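You operate a simulated robot arm through the tools that you are given. There is no shell and no other tool. Be economical: measure what you need, move in short steps, check, and stop when the job is done.

Carry out the task below with a simulated robot arm. There is one attempt and no reset: what you move stays moved.

Task
Plug in the jog motor and make it turn the way its label says.
Fine: plug in with the isolator off; jog it and read the display; change the phase switch only at standstill and prove it; isolator off at the end.

Only the result counts: the job must be done as asked and must still hold three seconds after the hand-in. Knocking over, shifting, dropping, spilling or breaking anything else fails it.

Robot
A 7-joint arm with a two-finger parallel gripper, fixed in place. Base frame: the origin is at the foot of the arm, x ahead of it, y to its left, z up; the work surface is at about z = 870. Units: mm, rad, N and s.
With the tool pointing down near the work surface it reaches from about 240 to 680 mm from the base axis. Its first joint turns from -1.152 to 1.152 rad. Payload 2.4 kg.
The TCP is the grasp point between the finger pads, 30 mm short of the fingertips. In the tool frame z runs along the fingers and y along their closing line. Largest opening 94 mm; finger width 28, thickness 10; the body of the gripper, 50 by 96 mm, starts 55 mm behind the TCP.
Orientation is told as [roll, pitch, yaw] about the base's x, y, z axes, in that order, counted from this pose: with the fingers straight down and closing along the base's y, the tool's x points along the base's -x, its y along +y and its z along -z.

Tools
- The arm moves only by the tool play_rows. Its argument "rows" is a list of rows, each a list of 7 numbers: the gripper command, from -1 (shut) to 1 (fully open), values between in proportion, then the shift along the tool's x, y, z in mm, then the turn, a rotation vector about the tool's x, y, z in rad. In form: [[jaw, dx, dy, dz, rx, ry, rz], ...]. A call has 1 to 10 rows; each row is the pose to reach, as a shift and turn from the pose commanded when the call began, along the tool's axes at that moment. Each row takes 0.2 s and may step no farther than 50 mm and 0.15 rad from the row before; otherwise, or with a gripper value out of range, the whole call is refused. A pose out of reach is approached as far as the arm can. The call stops where the force on the tool passes 40 N (or 10 N more than at its start, if that is more) or the arm is blocked; 0.2 s more then pass. The fingers move at their own pace (about 153 mm/s each) and stop on an object; they squeeze with about 33 N. The grip force told is the motor's: it shows also when the fingers shut on nothing. Time passes only in rows, and 0.2 s behind the last, so rows that repeat a pose let the fingers close. The reply holds the time, the measured pose of the TCP, the force on the tool along the base axes, the opening and the grip force, in the units named above and with some noise, and new pictures: "show" is both (left out), scene, wrist or none.
- Cameras (640 x 400 px; columns grow to the right, rows downward): "scene" is fixed at [44.7, 501.7, 1441.2]; the picture's right is [-0.56, -0.83, 0.00], its down [-0.51, 0.35, -0.79] and it looks along [0.65, -0.44, -0.62] (base axes); focal length 374 px, centre (320, 200). "wrist" rides on the gripper at [-37, 0, -58] in the tool frame; the picture's right is [0.00, -1.00, 0.00], its down [0.97, 0.00, -0.24] and it looks along [0.24, 0.00, 0.97] (tool axes); focal length 218 px, centre (320, 200).
- point_at(camera, pixels): there is no depth. For up to 12 entries [column, row, z] of the newest picture of that camera ("zoom" is the newest enlarged one), the place [x, y] in the base frame at which the ray of that pixel passes the height z, good to about 2 mm, but the place of the scene camera against the robot may be out by one fixed shift of up to 18 mm in any direction. It takes no simulated time.
- inspect(camera, box): a new picture of the part [left, top, right, bottom] of that camera's present view, enlarged. It takes no simulated time.
- job_done(): hands the job in; it is judged then, once.

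Go step by step. Measure first, check grasps and placings, and put right what went wrong. The budget is 80 turns and 120 pictures, counting those below and the enlarged ones. Unless the task says otherwise, let go and move clear before handing in, and close with one line.

The tools are called after "Request:" as name(argument=value, ...) on one line, values as JSON. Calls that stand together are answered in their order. play_rows: Moves the arm, as the interface text tells. Its arguments: {"type":"object","properties":{"rows":{"type":"array","items":{"type":"array","items":{"type":"number"}}},"show":{"type":"string","enum":["both","scene","wrist","none"]}},"required":["rows"]} The other tools are called the same way: point_at (camera, pixels) gives the place at which the rays of pixels pass given heights; inspect (camera, box) takes an enlarged picture of a part of a camera's view; job_done () hands the job in.

At the start:

```text
t: 0.0
position: [322.9, 150.6, 1203.5]
orientation: [-0.001, 0.0, -0.001]
force: [0.0, 0.6, -1.1]
grip_width: 94.0
grip_force: 0.1
```

scene: 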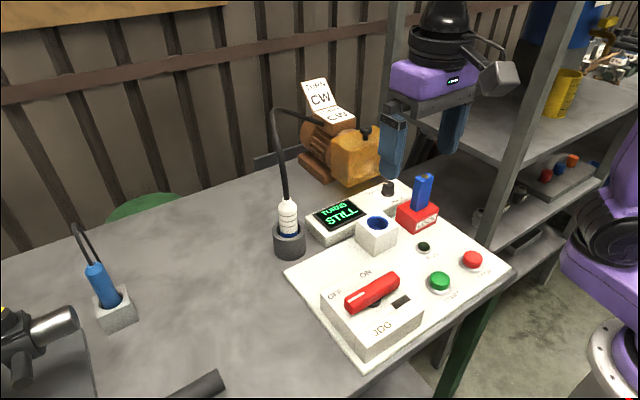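
wrist: 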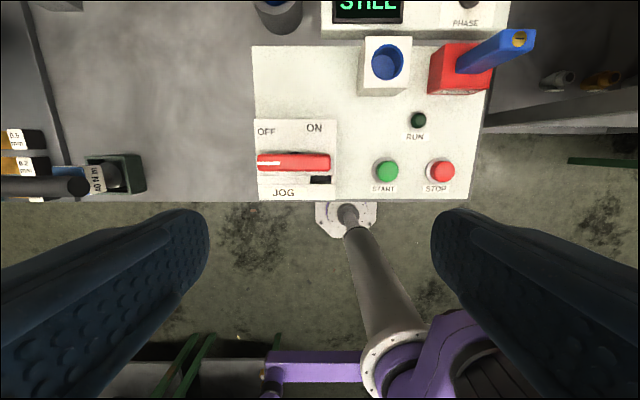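

The pictures show a panel with an isolator (red handle, scene ~(372,292)), a blue socket (377,225), a plug in a holder (288,220), and the motor with a label (320,97). I'll enlarge the important parts first.

Request:
inspect(camera="scene", box=[260, 70, 420, 170])

Request:
inspect(camera="scene", box=[260, 170, 450, 290])

Request:
inspect(camera="scene", box=[300, 240, 500, 365])

Request:
inspect(camera="wrist", box=[240, 0, 560, 210])

```text
4.00 times, centred on (340, 120) of scene
```

zoom: 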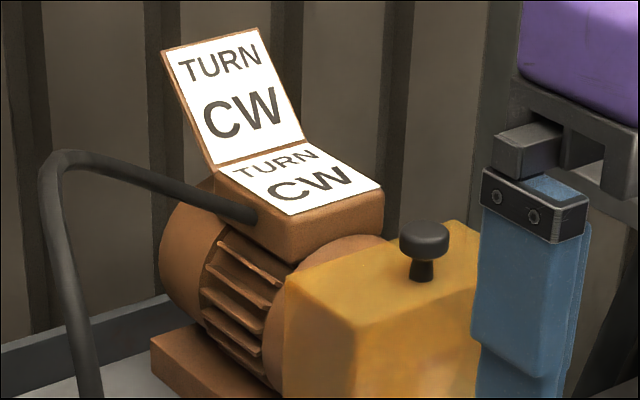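

```text
3.33 times, centred on (355, 230) of scene
```

zoom: 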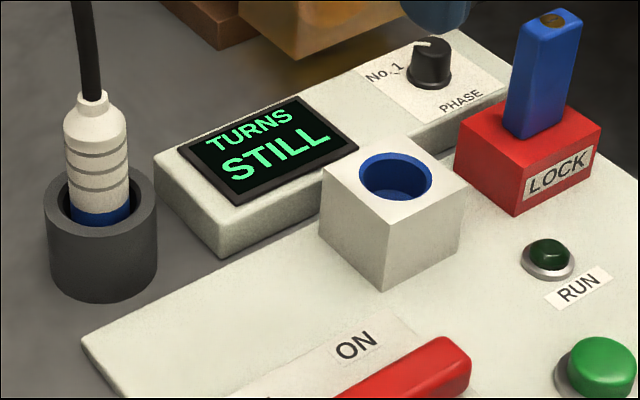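

```text
3.20 times, centred on (400, 302) of scene
```

zoom: 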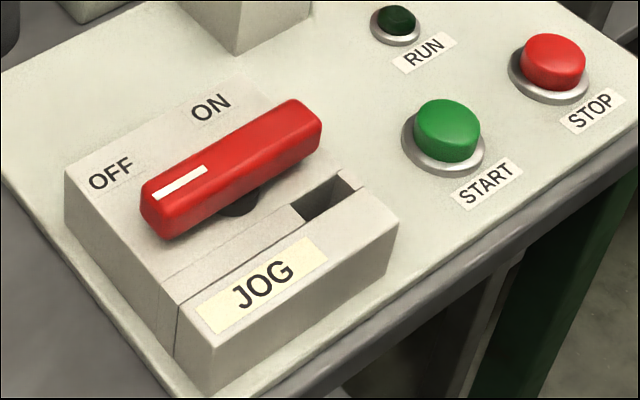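

```text
1.90 times, centred on (400, 105) of wrist
```

zoom: 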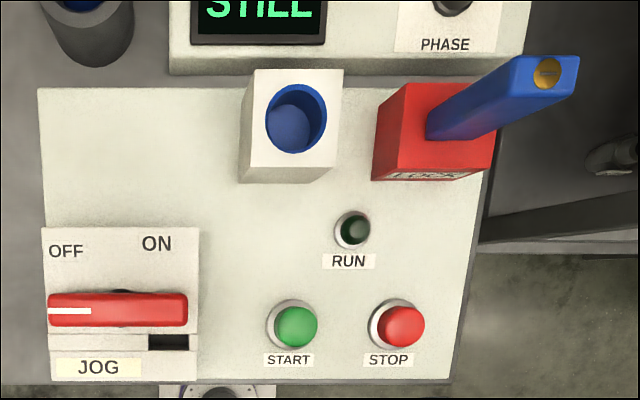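

The label reads CW on both faces; the display says STILL, the phase knob is at "No. 1" and the isolator's white mark is at OFF. Next I'll locate the main features by pixel and check the objects on the left.

Request:
inspect(camera="scene", box=[0, 210, 240, 400])

Request:
point_at(camera="wrist", pixels=[[387, 62, 920], [294, 162, 930], [387, 168, 890], [440, 170, 890], [280, 12, 920], [468, 3, 910], [525, 40, 960], [258, 162, 930], [330, 162, 930]])

Request:
point_at(camera="scene", pixels=[[377, 222, 920], [372, 290, 930], [438, 280, 890], [471, 260, 890], [288, 203, 950], [289, 230, 910], [388, 183, 920], [290, 255, 870]])

```text
2.11 times, centred on (120, 305) of scene
```

zoom: 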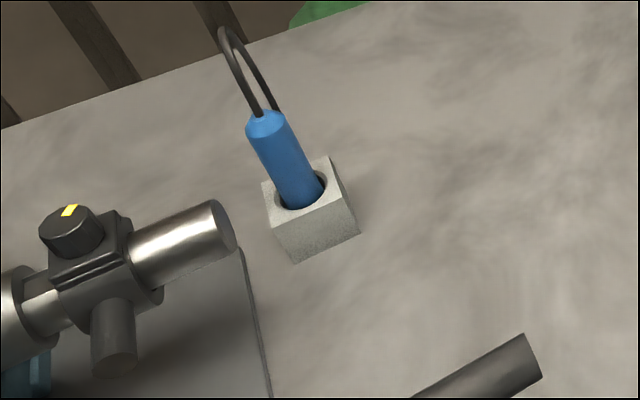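

```text
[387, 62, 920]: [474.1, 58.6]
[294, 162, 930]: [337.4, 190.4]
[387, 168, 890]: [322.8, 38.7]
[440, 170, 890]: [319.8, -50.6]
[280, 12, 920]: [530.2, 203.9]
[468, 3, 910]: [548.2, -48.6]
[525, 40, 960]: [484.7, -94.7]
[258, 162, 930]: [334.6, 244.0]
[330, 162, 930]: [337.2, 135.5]
```

```text
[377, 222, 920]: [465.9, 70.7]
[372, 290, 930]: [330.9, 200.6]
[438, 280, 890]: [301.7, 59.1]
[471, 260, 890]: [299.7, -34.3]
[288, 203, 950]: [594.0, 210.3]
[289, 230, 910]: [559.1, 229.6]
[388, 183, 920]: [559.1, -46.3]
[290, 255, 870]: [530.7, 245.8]
```

The left blue item is an unrelated part in its own holder, and the plug I need is the white one with the blue ring, roughly at (550,205). I'll move above the panel at safe height to look straight down on the socket, plug and knob.

Request:
play_rows(rows=[[1, -45, -5, 0, 0, 0, 0], [1, -90, -10, 0, 0, 0, 0], [1, -135, -15, 0, 0, 0, 0], [1, -180, -20, 0, 0, 0, 0], [1, -200, -20, 0, 0, 0, 0], [1, -200, -20, 0, 0, 0, 0]])

```text
t: 1.4
position: [523.0, 132.9, 1202.3]
orientation: [0.0, 0.0, 0.002]
force: [-0.7, 0.2, -0.1]
grip_width: 94.0
grip_force: 0.0
```

scene: 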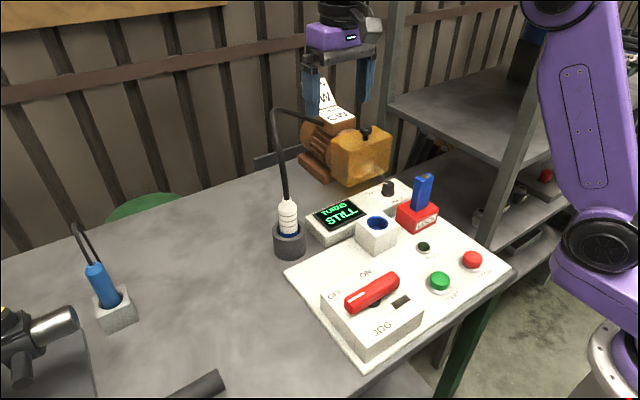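
wrist: 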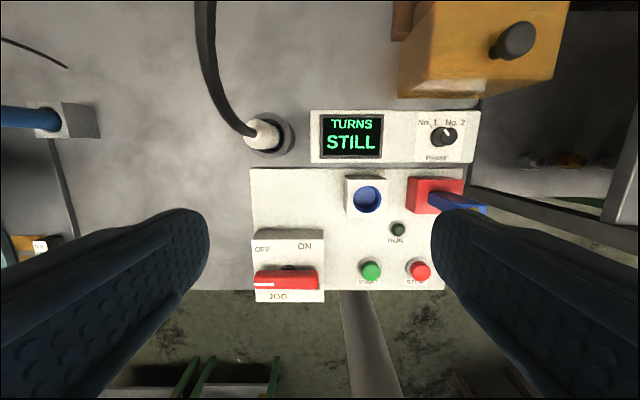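

Request:
inspect(camera="wrist", box=[230, 90, 390, 190])

Request:
inspect(camera="wrist", box=[230, 210, 390, 310])

Request:
inspect(camera="wrist", box=[380, 90, 500, 165])

Request:
point_at(camera="wrist", pixels=[[262, 134, 970], [262, 134, 950], [275, 133, 910], [275, 133, 920], [367, 199, 910], [367, 199, 920], [443, 136, 900], [286, 280, 920], [286, 280, 940], [371, 271, 890], [420, 270, 890], [397, 229, 885]])

```text
4.00 times, centred on (310, 140) of wrist
```

zoom: 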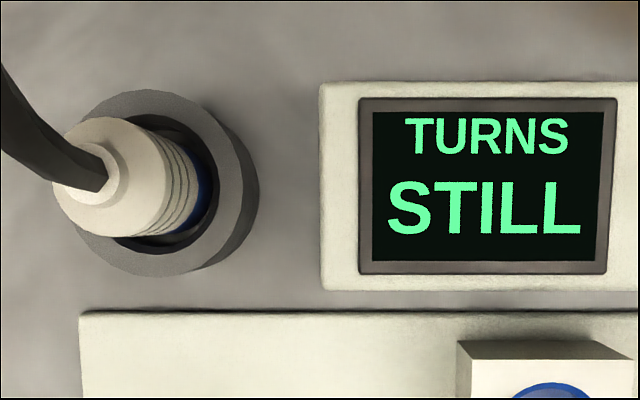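

```text
4.00 times, centred on (310, 260) of wrist
```

zoom: 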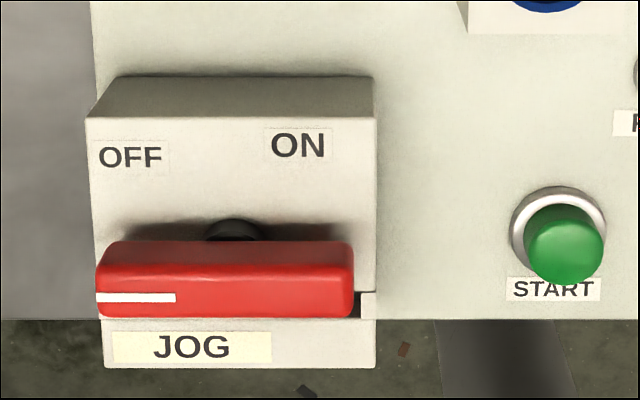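

```text
5.33 times, centred on (440, 128) of wrist
```

zoom: 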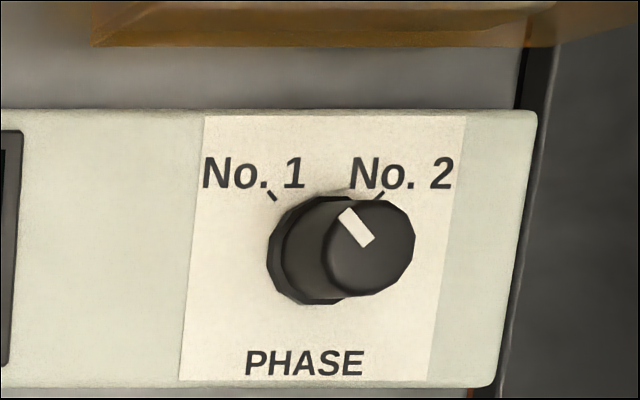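

```text
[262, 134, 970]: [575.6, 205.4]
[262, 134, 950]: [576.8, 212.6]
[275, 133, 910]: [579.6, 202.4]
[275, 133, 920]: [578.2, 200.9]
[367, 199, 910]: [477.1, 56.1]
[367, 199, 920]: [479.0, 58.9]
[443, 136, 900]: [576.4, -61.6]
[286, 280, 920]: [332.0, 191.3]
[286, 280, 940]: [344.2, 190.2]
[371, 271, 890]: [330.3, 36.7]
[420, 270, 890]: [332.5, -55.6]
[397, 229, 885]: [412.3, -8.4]
```

The socket rim is about (477,57,z≈911), the plug about (577,205), and the phase knob mark points at No. 1. The plug's cable rises straight up to about z 1170, so I'll approach tilted 45° from the −x side and take a closer look.

Request:
play_rows(rows=[[1, 20, 10, 10, 0, -0.13, 0], [1, 40, 25, 40, 0, -0.26, 0], [1, 40, 40, 75, 0, -0.39, 0], [1, 35, 55, 110, 0, -0.53, 0], [1, 30, 67, 145, 0, -0.66, 0], [1, 27, 72, 169, 0, -0.785, 0], [1, 27, 72, 169, 0, -0.785, 0]])

```text
t: 3.0
position: [493.3, 206.0, 1033.0]
orientation: [0.0, -0.781, 0.003]
force: [0.1, 0.0, -0.5]
grip_width: 94.0
grip_force: 0.1
```

scene: 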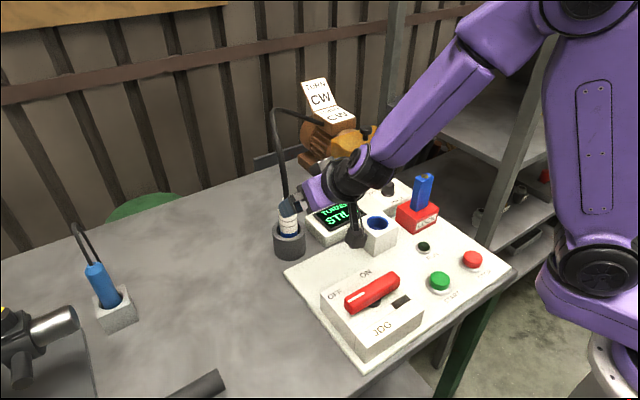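
wrist: 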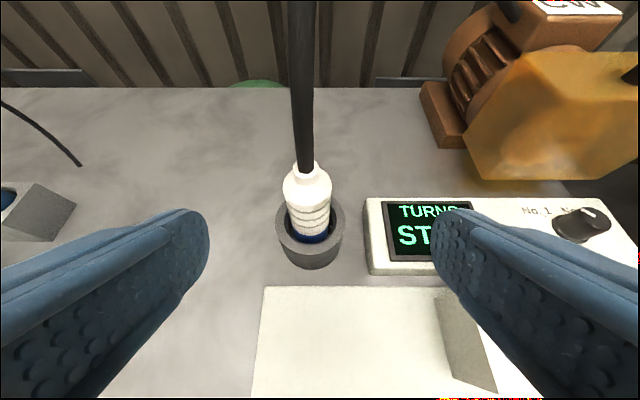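

The plug is now in clear view at (308,200) with its holder rim at (310,235) and cable going straight up. I'll enlarge to measure it.

Request:
inspect(camera="wrist", box=[250, 150, 378, 280])

Request:
point_at(camera="wrist", pixels=[[310, 230, 910], [310, 230, 900], [276, 232, 905], [344, 232, 905], [307, 168, 960], [307, 168, 970], [284, 190, 955], [331, 190, 955], [310, 240, 910], [364, 200, 900]])

```text
3.08 times, centred on (314, 215) of wrist
```

zoom: 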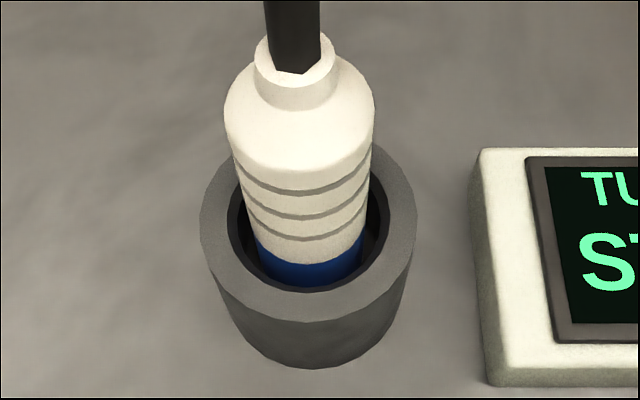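

```text
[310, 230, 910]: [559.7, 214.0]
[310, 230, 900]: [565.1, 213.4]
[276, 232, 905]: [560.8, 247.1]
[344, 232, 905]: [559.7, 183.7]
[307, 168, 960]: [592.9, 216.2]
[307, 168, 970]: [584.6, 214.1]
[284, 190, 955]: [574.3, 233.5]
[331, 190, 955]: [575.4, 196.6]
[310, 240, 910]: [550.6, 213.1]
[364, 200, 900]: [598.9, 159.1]
```

Triangulating: the plug axis is at about (575,215), the neck top at z≈981, the white body about 37 mm across between z≈905 and 968, and the rim at z≈895. A dark object hangs near scene (355,235), so I'll check it for clearance before tilting further.

Request:
inspect(camera="scene", box=[260, 130, 420, 260])

```text
3.08 times, centred on (340, 195) of scene
```

zoom: 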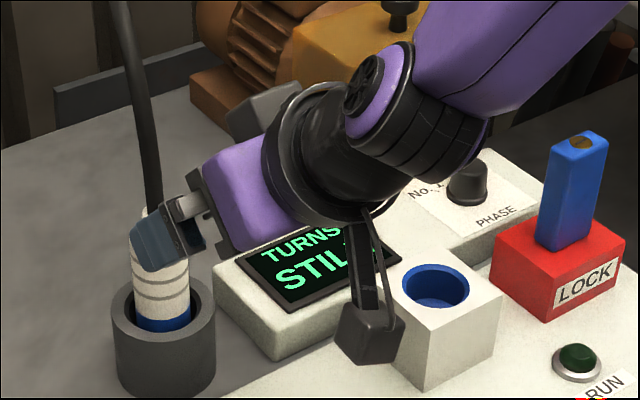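

That is a grey box on a bracket on the tool's +x side; it has enough clearance at about 50° tilt. I'll move to a pre-grasp 60 mm back along the approach, with the jaws at 60 mm.

Request:
play_rows(rows=[[0.28, 4, 4.5, 24, 0, -0.044, 0], [0.28, 8.3, 9, 48, 0, -0.088, 0], [0.28, 8.3, 9, 48, 0, -0.088, 0]], show="wrist")

```text
t: 3.8
position: [524.5, 215.4, 994.5]
orientation: [0.0, -0.874, 0.0]
force: [-1.3, 0.8, 0.3]
grip_width: 60.2
grip_force: 0.0
```

wrist: 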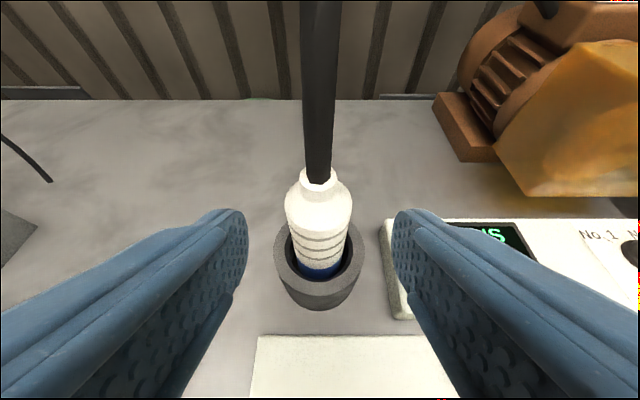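

The plug (column 319) is centred between the fingers. I'll advance along the tool axis onto the white body and close.

Request:
play_rows(rows=[[0.28, 1.3, 0, 20, 0, 0, 0], [0.28, 2.6, 0, 40, 0, 0, 0], [0.28, 3.8, 0, 58, 0, 0, 0], [0.28, 3.8, 0, 58, 0, 0, 0]])

```text
t: 4.8
position: [564.6, 213.2, 953.3]
orientation: [0.001, -0.873, 0.001]
force: [-0.6, -1.0, -1.2]
grip_width: 60.1
grip_force: 0.0
```

scene: 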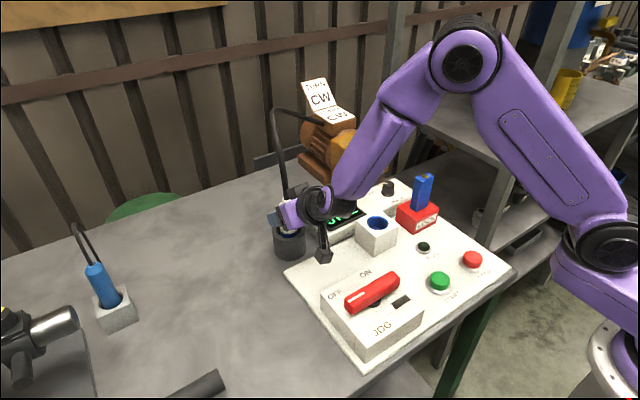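
wrist: 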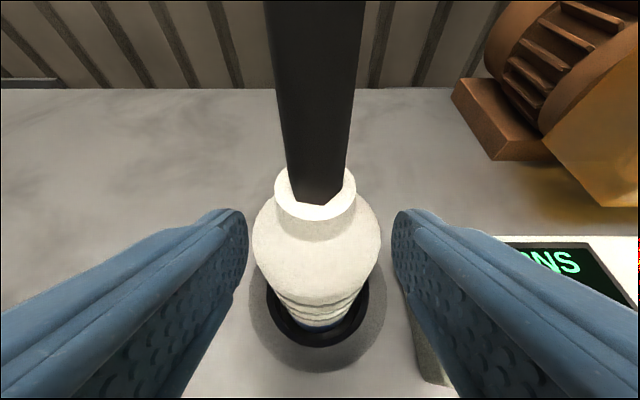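

The body lies between the fingertips (neck at (315,195), computed x≈573). Closing the jaws now.

Request:
play_rows(rows=[[-1, 0, 1, 0, 0, 0, 0], [-1, 0, 1, 0, 0, 0, 0], [-1, 0, 1, 0, 0, 0, 0]], show="wrist")

```text
t: 5.6
position: [564.7, 215.6, 954.5]
orientation: [-0.001, -0.876, 0.002]
force: [0.2, 0.1, -0.3]
grip_width: 40.7
grip_force: 33.0
```

wrist: 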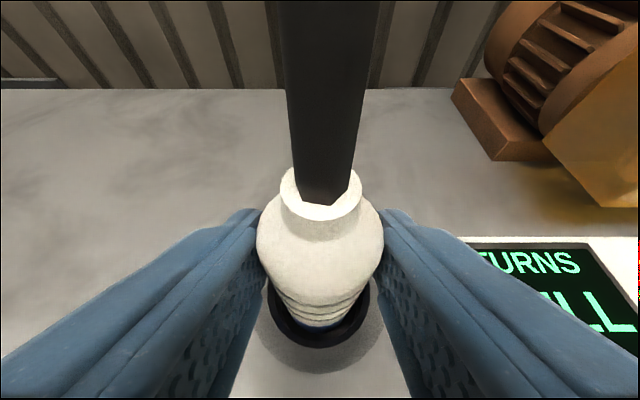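

Gripped at 40.7 mm with 33 N. Lifting straight up 75 mm.

Request:
play_rows(rows=[[-1, -15.4, 0, -12.8, 0, 0, 0], [-1, -30.7, 0, -25.6, 0, 0, 0], [-1, -46, 0, -38.4, 0, 0, 0], [-1, -57.6, 0, -48, 0, 0, 0], [-1, -57.6, 0, -48, 0, 0, 0]])

```text
t: 6.8
position: [564.6, 212.8, 1029.3]
orientation: [0.0, -0.873, 0.002]
force: [0.5, 0.2, -1.8]
grip_width: 40.6
grip_force: 32.7
```

scene: 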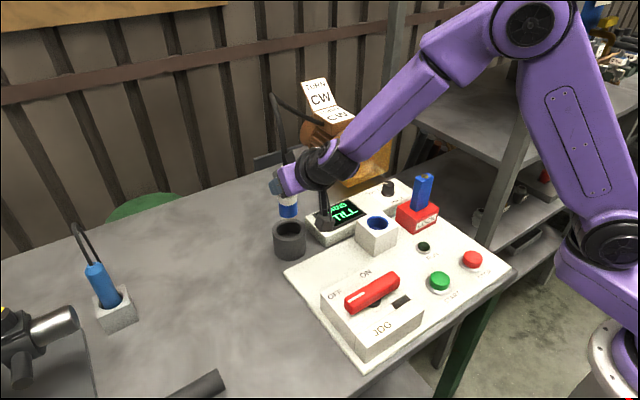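
wrist: 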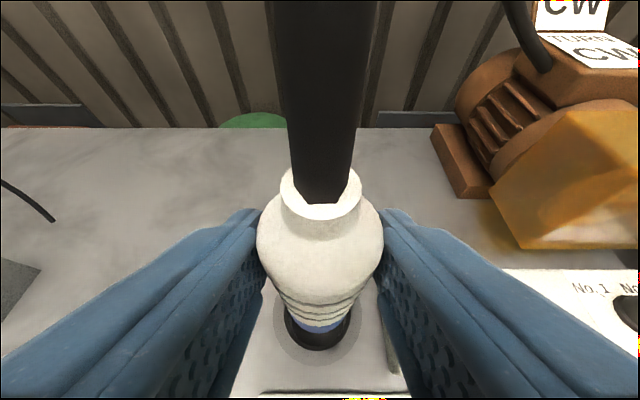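

The plug is clear of the holder. I'll translate level to above the socket at (477,57).

Request:
play_rows(rows=[[-1, 12.6, -31.4, -15, 0, 0, 0], [-1, 25.2, -62.8, -30, 0, 0, 0], [-1, 37.8, -94.2, -45, 0, 0, 0], [-1, 50.4, -125.6, -60, 0, 0, 0], [-1, 63, -157, -75, 0, 0, 0], [-1, 63, -157, -75, 0, 0, 0], [-1, 63, -157, -75, 0, 0, 0]])

```text
t: 8.4
position: [467.6, 56.8, 1027.8]
orientation: [0.0, -0.872, 0.002]
force: [0.4, 0.4, -1.3]
grip_width: 40.5
grip_force: 32.7
```

scene: 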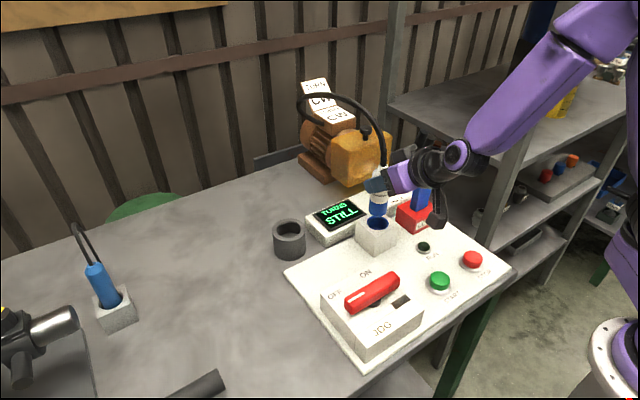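
wrist: 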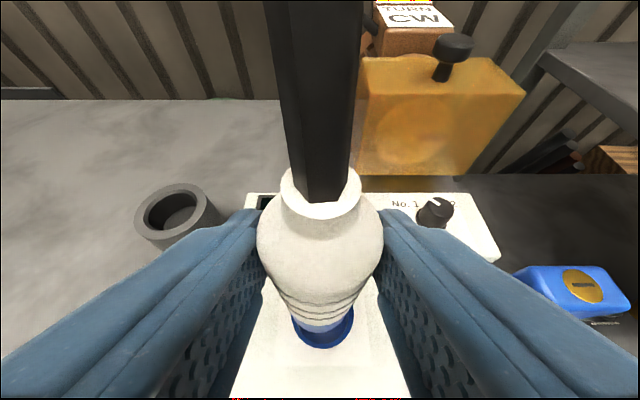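

The plug is over the socket; I'll check alignment in both enlarged views before lowering.

Request:
inspect(camera="scene", box=[336, 150, 432, 260])

Request:
inspect(camera="wrist", box=[250, 270, 390, 400])

```text
3.64 times, centred on (384, 205) of scene
```

zoom: 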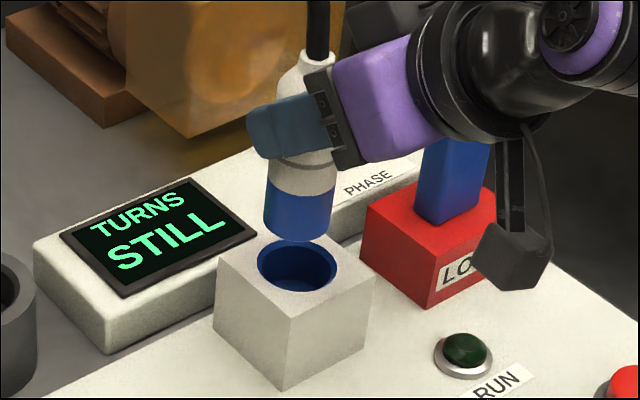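

```text
3.08 times, centred on (320, 335) of wrist
```

zoom: 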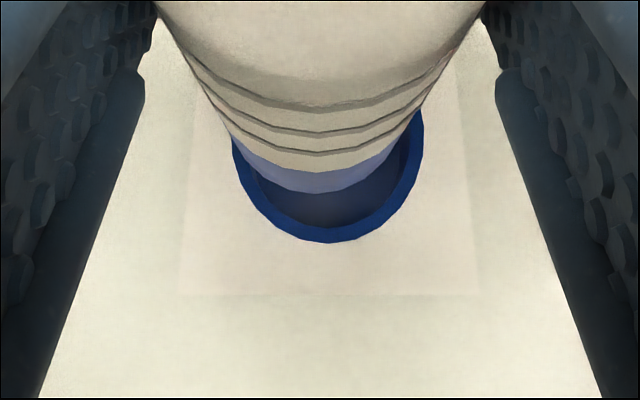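

Both views suggest the plug is about 4 mm too far in +x and 1.7 mm in +y. I'll correct and lower 25 mm, then look again.

Request:
play_rows(rows=[[-1, 2.6, -1.7, -3, 0, 0, 0], [-1, 12.2, -1.7, 5, 0, 0, 0], [-1, 21.8, -1.7, 13, 0, 0, 0], [-1, 21.8, -1.7, 13, 0, 0, 0]], show="none")

Request:
inspect(camera="scene", box=[344, 180, 424, 250])

Request:
inspect(camera="wrist", box=[250, 270, 390, 400])

```text
t: 9.4
position: [463.3, 54.0, 1003.2]
orientation: [0.0, -0.873, 0.001]
force: [0.3, 0.8, -1.9]
grip_width: 40.9
grip_force: 33.2
```

```text
5.71 times, centred on (384, 215) of scene
```

zoom: 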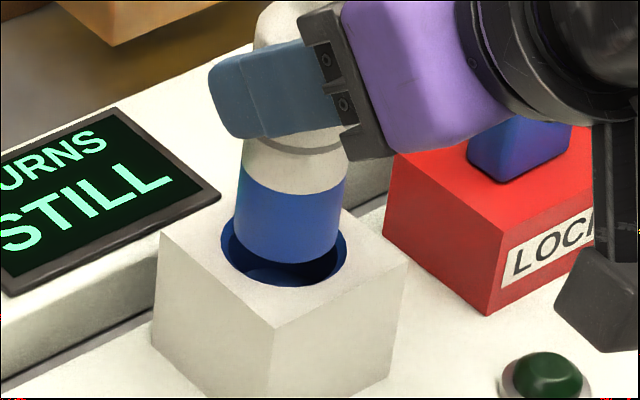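

```text
3.08 times, centred on (320, 335) of wrist
```

zoom: 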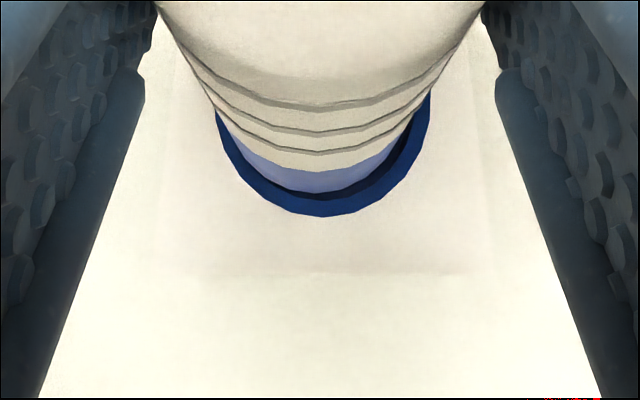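

Plug bottom (285,233 zoom) and socket (284,249) now line up within a millimetre. Lowering 20 mm in small steps.

Request:
play_rows(rows=[[-1, 3.1, -0.6, 2.6, 0, 0, 0], [-1, 6.1, -0.6, 5.1, 0, 0, 0], [-1, 9.2, -0.6, 7.7, 0, 0, 0], [-1, 12.3, -0.6, 10.3, 0, 0, 0], [-1, 15.3, -0.6, 12.8, 0, 0, 0], [-1, 15.3, -0.6, 12.8, 0, 0, 0]], show="none")

Request:
inspect(camera="scene", box=[344, 180, 424, 250])

```text
t: 10.8
position: [463.7, 55.4, 983.5]
orientation: [0.0, -0.875, -0.001]
force: [-1.3, 0.9, -2.0]
grip_width: 40.7
grip_force: 32.8
```

```text
5.71 times, centred on (384, 215) of scene
```

zoom: 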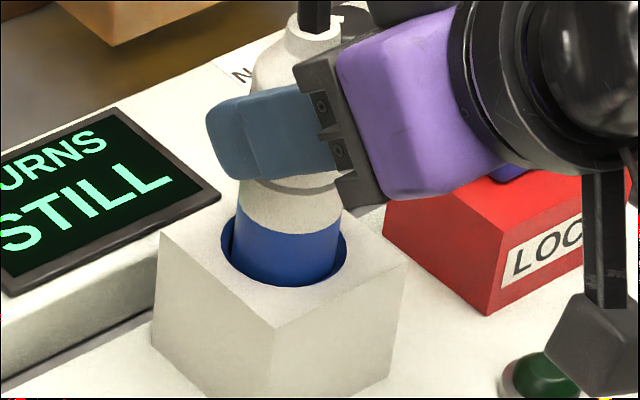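

It entered the socket without contact force. Continuing down until it seats.

Request:
play_rows(rows=[[-1, 3.1, 0, 2.6, 0, 0, 0], [-1, 6.1, 0, 5.1, 0, 0, 0], [-1, 9.2, 0, 7.7, 0, 0, 0], [-1, 12.3, 0, 10.3, 0, 0, 0], [-1, 15.3, 0, 12.8, 0, 0, 0], [-1, 18.4, 0, 15.4, 0, 0, 0]], show="none")

Request:
inspect(camera="scene", box=[344, 180, 424, 250])

```text
t: 12.2
position: [466.8, 55.8, 962.6]
orientation: [0.004, -0.885, -0.001]
force: [-9.7, 1.0, 29.0]
grip_width: 40.9
grip_force: 32.4
```

```text
5.71 times, centred on (384, 215) of scene
```

zoom: 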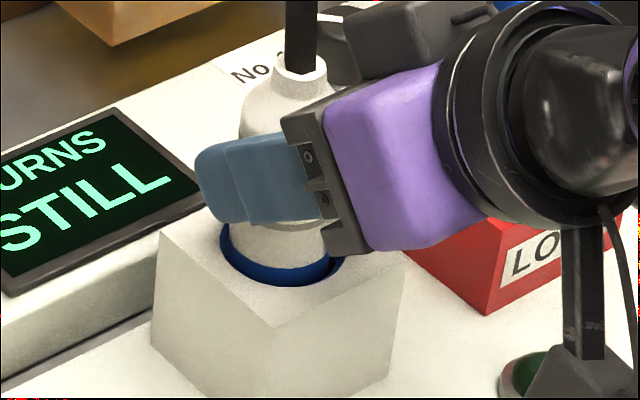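

The force rose to 29 N with the white body down in the ring, so it looks seated. I'll press slightly more to be sure.

Request:
play_rows(rows=[[-1, 1.2, 0, 1, 0, 0, 0], [-1, 2.3, 0, 1.9, 0, 0, 0], [-1, 2.3, 0, 1.9, 0, 0, 0]])

```text
t: 13.0
position: [465.0, 55.7, 957.6]
orientation: [0.001, -0.878, 0.002]
force: [-7.2, 8.3, 28.0]
grip_width: 40.4
grip_force: 32.3
```

scene: 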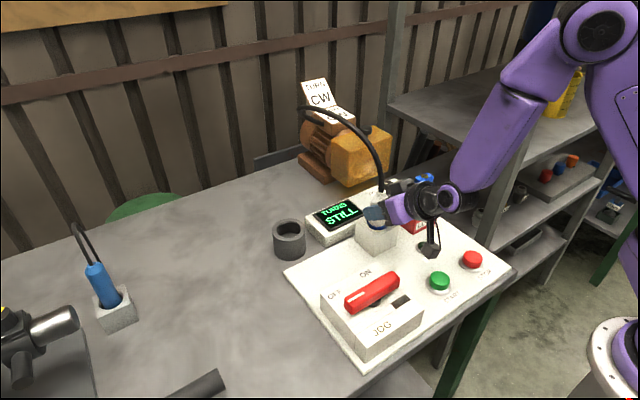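
wrist: 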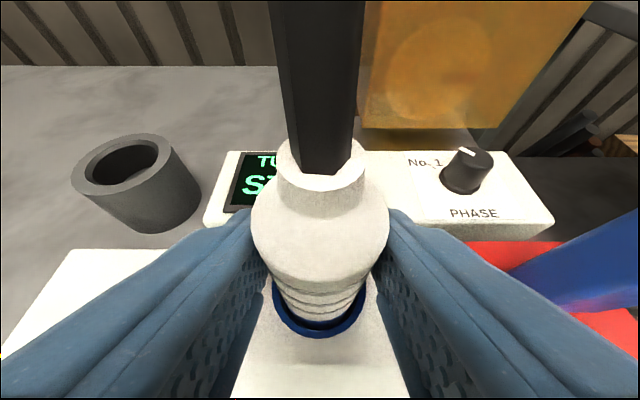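

The gripper moved 5 mm but the plug shifted up in the fingers (neck now at row ~175), so the plug has bottomed or jammed. I'll look closely.

Request:
inspect(camera="scene", box=[344, 180, 424, 250])

Request:
inspect(camera="wrist", box=[240, 220, 400, 350])

```text
5.71 times, centred on (384, 215) of scene
```

zoom: 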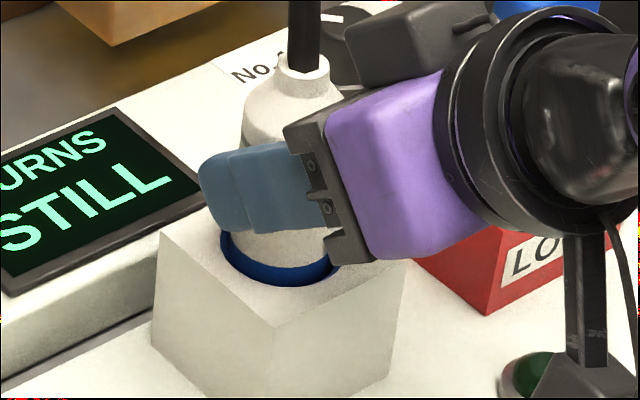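

```text
3.08 times, centred on (320, 285) of wrist
```

zoom: 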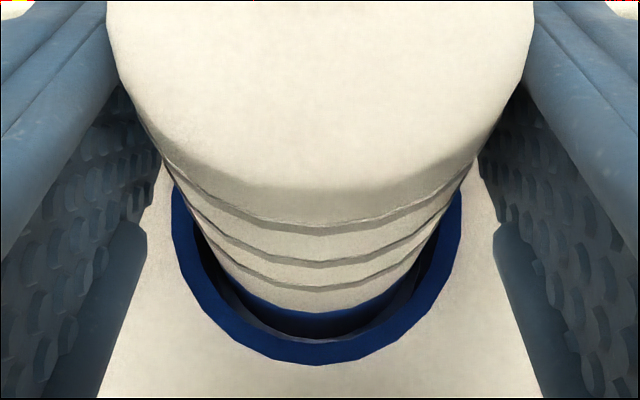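

The plug itself did not move (neck at the same zoom pixel), its blue section is entirely inside, so it has bottomed. I'll release and back off along the tool axis.

Request:
play_rows(rows=[[0.3, 0, 0, 0, 0, 0, 0], [0.3, 0, 0, 0, 0, 0, 0], [0.3, 0, 0, -35, 0, 0, 0], [0.3, 0, 0, -75, 0, 0, 0], [0.3, -10, 0, -110, 0, 0, 0], [0.3, -10, 0, -110, 0, 0, 0]])

```text
t: 14.4
position: [385.7, 51.5, 1035.3]
orientation: [-0.002, -0.873, 0.003]
force: [-0.4, 1.0, 0.7]
grip_width: 61.1
grip_force: 0.0
```

scene: 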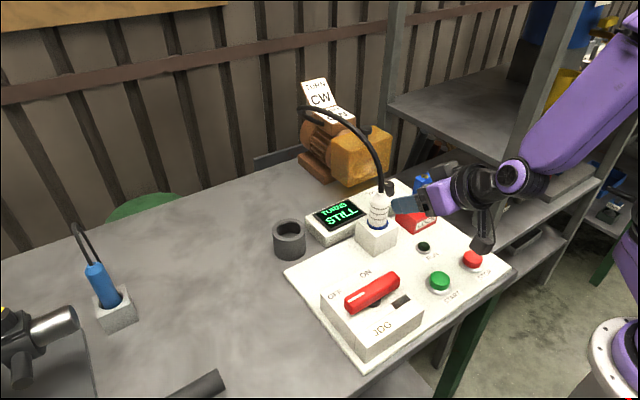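
wrist: 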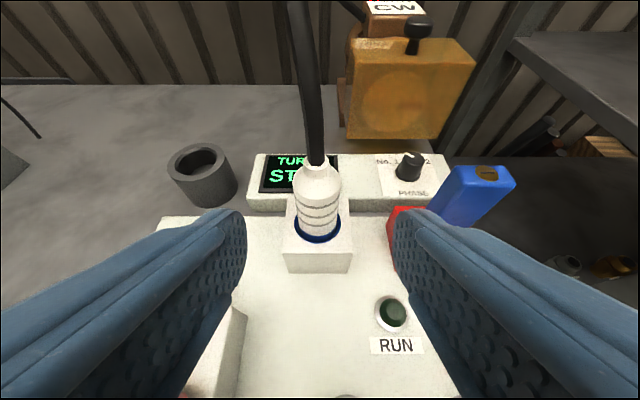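

Request:
inspect(camera="scene", box=[344, 180, 424, 250])

Request:
inspect(camera="wrist", box=[260, 140, 450, 260])

```text
5.71 times, centred on (384, 215) of scene
```

zoom: 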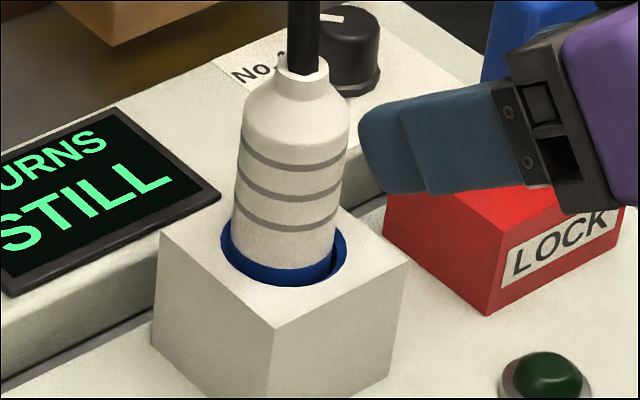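

```text
3.33 times, centred on (355, 200) of wrist
```

zoom: 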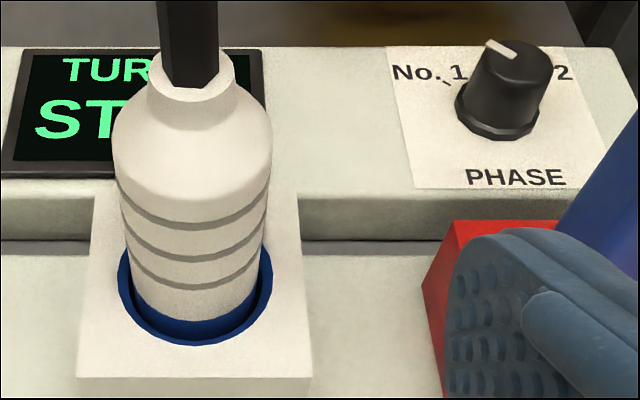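

The plug sits in the socket by itself with only a sliver of blue ring at the rim. Next I go upright above the isolator handle, triangulated at about (337,190,z≈930), long axis along y.

Request:
play_rows(rows=[[0.3, 2, 23, -9, 0, 0.145, 0], [0.3, 4, 46, -18, 0, 0.29, 0], [0.3, 6, 69, -27, 0, 0.435, 0], [0.3, 8, 92, -36, 0, 0.58, 0], [0.3, 10, 115, -45, 0, 0.725, 0], [0.3, 12.3, 138, -53.6, 0, 0.873, 0], [0.3, 12.3, 138, -53.6, 0, 0.873, 0]], show="none")

Request:
play_rows(rows=[[0.3, 0, 0, 0, 0, 0, -0.145], [0.3, 0, 0, 0, 0, 0, -0.29], [0.3, 0, 0, 0, 0, 0, -0.435], [0.3, 0, 0, 0, 0, 0, -0.58], [0.3, 0, 0, 0, 0, 0, -0.725]], show="none")

```text
t: 16.0
position: [336.3, 192.0, 1060.1]
orientation: [0.0, 0.002, 0.002]
force: [-0.3, 1.7, 0.0]
grip_width: 61.1
grip_force: 0.1
```

```text
t: 17.2
position: [336.6, 190.5, 1061.2]
orientation: [0.0, 0.001, 0.728]
force: [0.0, 0.5, 0.1]
grip_width: 61.1
grip_force: 0.0
```

Yaw increases as expected. Completing the turn to +90° and looking.

Request:
play_rows(rows=[[0.3, 0, 0, 0, 0, 0, -0.145], [0.3, 0, 0, 0, 0, 0, -0.29], [0.3, 0, 0, 0, 0, 0, -0.435], [0.3, 0, 0, 0, 0, 0, -0.58], [0.3, 0, 0, 0, 0, 0, -0.725], [0.3, 0, 0, 0, 0, 0, -0.845], [0.3, 0, 0, 0, 0, 0, -0.845]])

```text
t: 18.8
position: [336.1, 192.7, 1062.1]
orientation: [0.0, -0.001, 1.574]
force: [-0.1, -0.3, 0.2]
grip_width: 61.2
grip_force: 0.0
```

scene: 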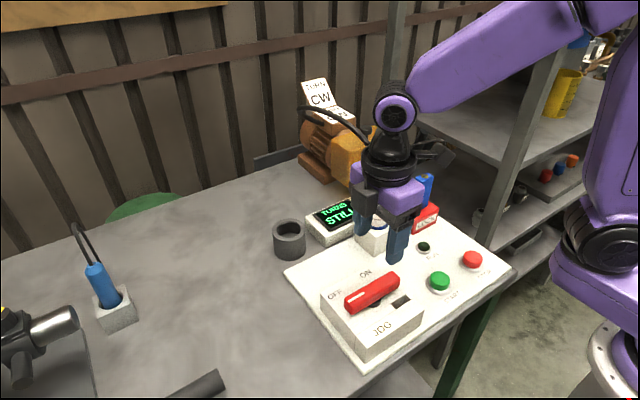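
wrist: 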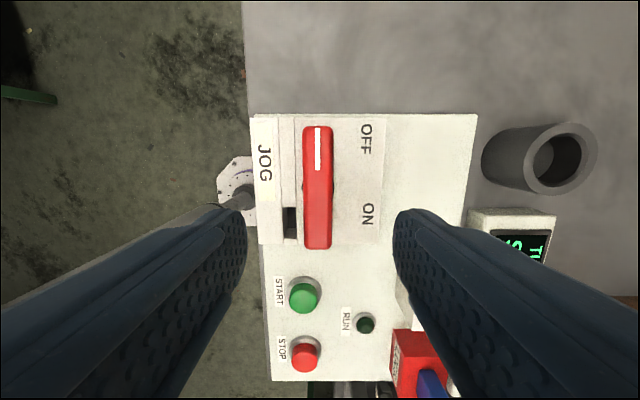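

From this angle the handle spans rows 125–249, cols 303–334, so its centre is about (335,192) with width 26 mm. I'll descend straddling it and stop on any contact.

Request:
play_rows(rows=[[0.3, 0, 1.3, 35, 0, 0, 0], [0.3, 0, 1.3, 70, 0, 0, 0], [0.3, 0, 1.3, 95, 0, 0, 0], [0.3, 0, 1.3, 105, 0, 0, 0], [0.3, 0, 1.3, 110, 0, 0, 0], [0.3, 0, 1.3, 110, 0, 0, 0]])

Request:
inspect(camera="scene", box=[310, 220, 450, 330])

```text
t: 20.2
position: [334.6, 195.7, 950.9]
orientation: [-0.001, 0.001, 1.57]
force: [-0.2, 0.6, -0.1]
grip_width: 61.3
grip_force: 0.0
```

scene: 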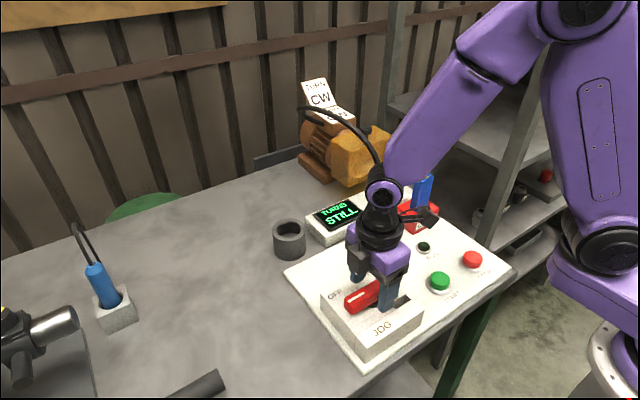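
wrist: 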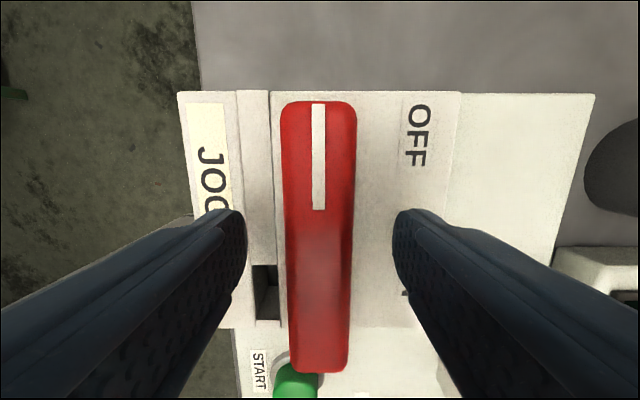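

```text
3.64 times, centred on (380, 275) of scene
```

zoom: 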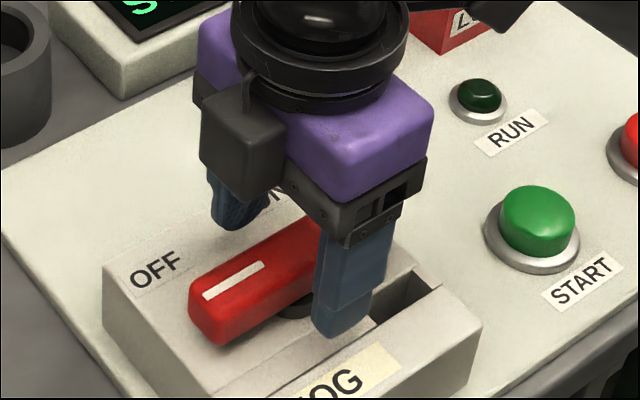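

The handle is centred between the fingers (cols 281–357) and the tips are beside it just above the box. Closing, with a 2 mm shift to its centre.

Request:
play_rows(rows=[[0.3, 2.5, 0, 0, 0, 0, 0], [-1, 2.5, 0, 0, 0, 0, 0], [-1, 2.5, 0, 0, 0, 0, 0], [-1, 2.5, 0, 0, 0, 0, 0]], show="wrist")

```text
t: 21.2
position: [335.0, 190.6, 950.6]
orientation: [0.002, 0.001, 1.57]
force: [-5.1, 1.6, -1.6]
grip_width: 25.7
grip_force: 44.8
```

wrist: 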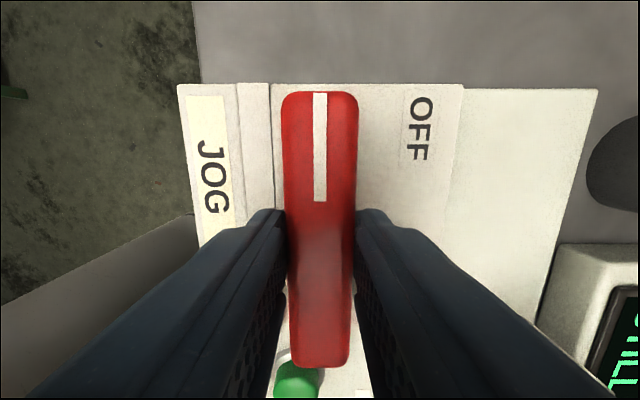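

Handle gripped at 25.7 mm. Turning it clockwise (toward ON), watching forces.

Request:
play_rows(rows=[[-1, 2.5, 0.3, 0, 0, 0, 0.13], [-1, 2.5, 0.3, 0, 0, 0, 0.26], [-1, 2.5, 0.3, 0, 0, 0, 0.39], [-1, 2.5, 0.3, 0, 0, 0, 0.52]])

```text
t: 21.9
position: [335.3, 190.8, 951.3]
orientation: [-0.001, -0.004, 1.298]
force: [-1.2, 6.1, -3.2]
grip_width: 26.0
grip_force: 45.4
stopped in row 3: the force on the tool passed its limit (the readings are from after the stop); the commanded pose is now the measured one
```

scene: 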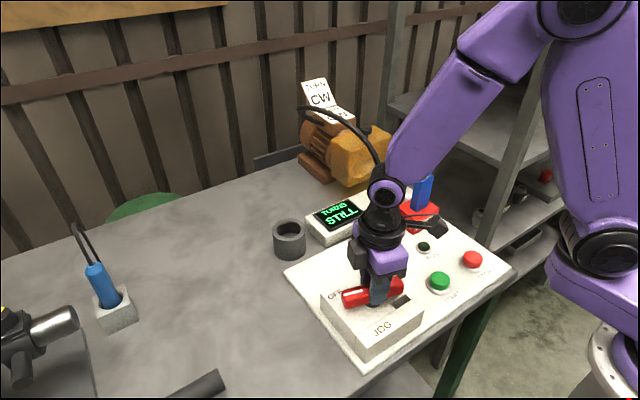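
wrist: 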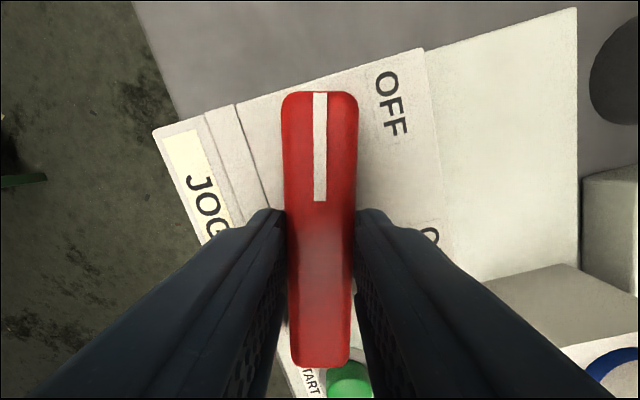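

The handle turned 0.27 rad (yaw 1.30) and then the force limit tripped briefly; it's now 6 N. I'll continue in smaller steps.

Request:
play_rows(rows=[[-1, 0, 0, 0, 0, 0, 0.05], [-1, 0, 0, 0, 0, 0, 0.1], [-1, 0, 0, 0, 0, 0, 0.1]], show="none")

```text
t: 22.6
position: [335.2, 190.8, 951.1]
orientation: [-0.002, -0.005, 1.197]
force: [4.6, 2.6, -7.9]
grip_width: 25.9
grip_force: 44.7
stopped in row 3: the force on the tool passed its limit (the readings are from after the stop); the commanded pose is now the measured one
```

It's still turning (yaw 1.20), with short force peaks. I'll hold one row to see the steady force and step on.

Request:
play_rows(rows=[[-1, 0, 0, 0, 0, 0, 0]], show="none")

Request:
play_rows(rows=[[-1, 0, 0, 0, 0, 0, 0.05]], show="none")

Request:
play_rows(rows=[[-1, 0, 0, 0, 0, 0, 0.05]], show="none")

Request:
play_rows(rows=[[-1, 0, 0, 0, 0, 0, 0.05]])

```text
t: 23.0
position: [334.5, 191.4, 951.0]
orientation: [0.0, -0.005, 1.198]
force: [6.4, 3.5, -13.2]
grip_width: 25.6
grip_force: 44.9
```

```text
t: 23.4
position: [334.7, 190.8, 951.1]
orientation: [0.0, -0.005, 1.147]
force: [6.4, 8.2, -2.7]
grip_width: 25.8
grip_force: 44.8
```

```text
t: 23.8
position: [334.6, 191.0, 950.9]
orientation: [0.0, -0.005, 1.095]
force: [3.3, 4.3, -0.1]
grip_width: 25.5
grip_force: 45.5
```

```text
t: 24.2
position: [336.3, 191.1, 950.8]
orientation: [0.001, -0.005, 1.046]
force: [1.7, 4.5, -6.2]
grip_width: 25.7
grip_force: 44.7
```

scene: 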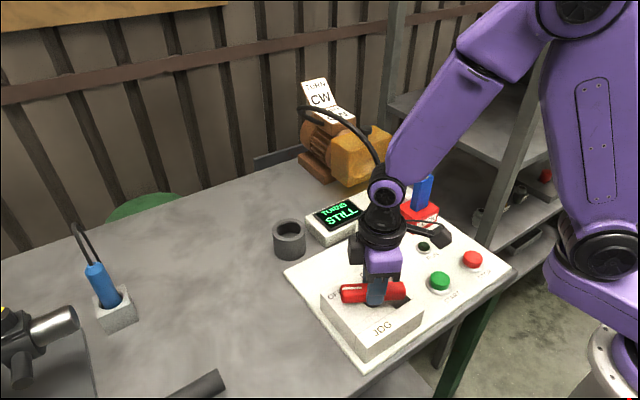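
wrist: 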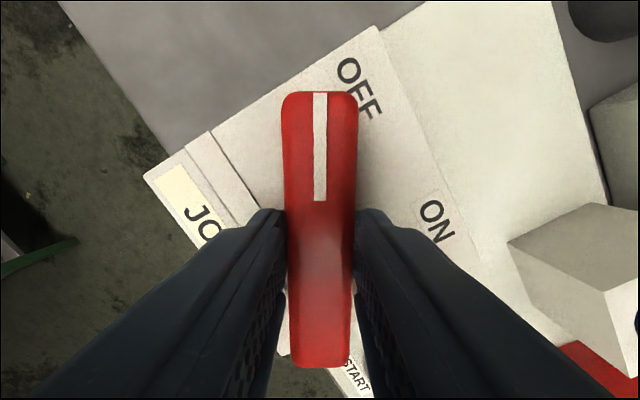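

The handle follows well with small forces. Continuing in 0.06-rad steps toward yaw 0.

Request:
play_rows(rows=[[-1, 0, 0, 0, 0, 0, 0.06], [-1, 0, 0, 0, 0, 0, 0.12], [-1, 0, 0, 0, 0, 0, 0.18], [-1, 0, 0, 0, 0, 0, 0.24], [-1, 0, 0, 0, 0, 0, 0.3], [-1, 0, 0, 0, 0, 0, 0.36], [-1, 0, 0, 0, 0, 0, 0.42], [-1, 0, 0, 0, 0, 0, 0.48]], show="none")

Request:
play_rows(rows=[[-1, 0, 0, 0, 0, 0, 0.06], [-1, 0, 0, 0, 0, 0, 0.12], [-1, 0, 0, 0, 0, 0, 0.18], [-1, 0, 0, 0, 0, 0, 0.24], [-1, 0, 0, 0, 0, 0, 0.3]])

```text
t: 26.0
position: [334.6, 189.5, 950.7]
orientation: [0.001, -0.005, 0.566]
force: [11.9, 11.3, -15.3]
grip_width: 25.7
grip_force: 44.9
```

```text
t: 27.2
position: [335.1, 190.0, 951.7]
orientation: [0.003, -0.003, 0.264]
force: [7.9, -0.9, -0.2]
grip_width: 25.7
grip_force: 44.5
```

scene: 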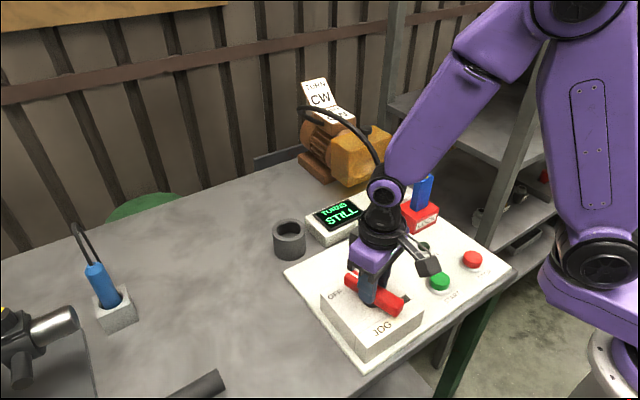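
wrist: 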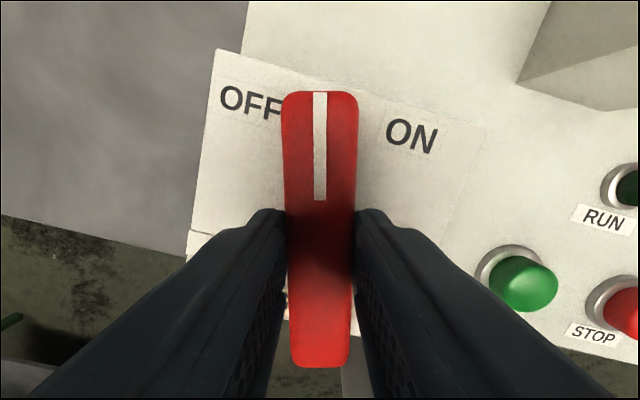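

Almost there. Finishing the last 0.27 rad to yaw 0.

Request:
play_rows(rows=[[-1, 0, 0, 0, 0, 0, 0.06], [-1, 0, 0, 0, 0, 0, 0.12], [-1, 0, 0, 0, 0, 0, 0.18], [-1, 0, 0, 0, 0, 0, 0.24], [-1, 0, 0, 0, 0, 0, 0.28]])

Request:
inspect(camera="scene", box=[300, 180, 500, 305])

```text
t: 28.4
position: [335.8, 190.2, 949.8]
orientation: [0.001, -0.002, -0.009]
force: [18.5, -9.1, -20.4]
grip_width: 25.7
grip_force: 45.5
```

scene: 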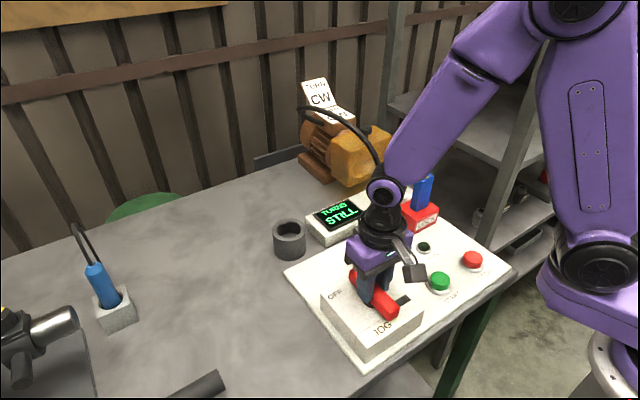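
wrist: 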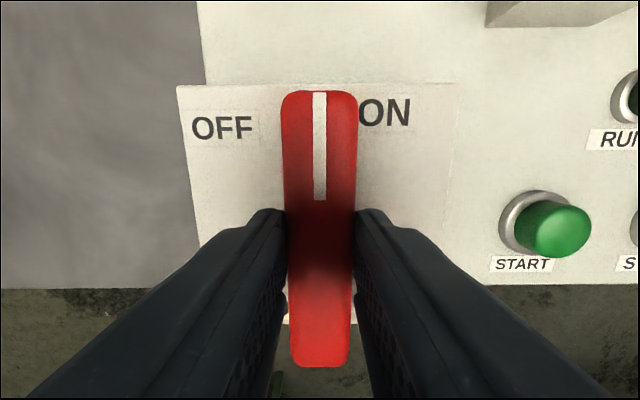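

```text
3.20 times, centred on (400, 242) of scene
```

zoom: 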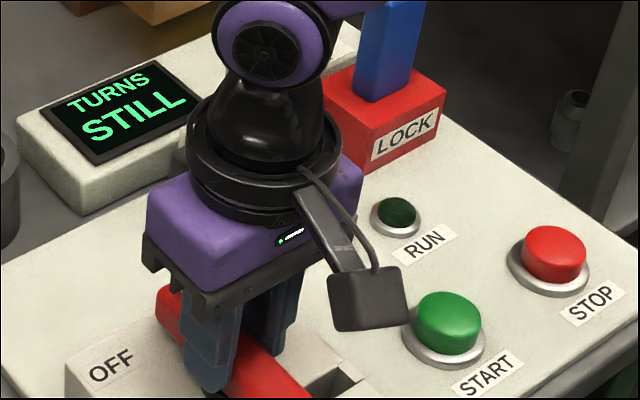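

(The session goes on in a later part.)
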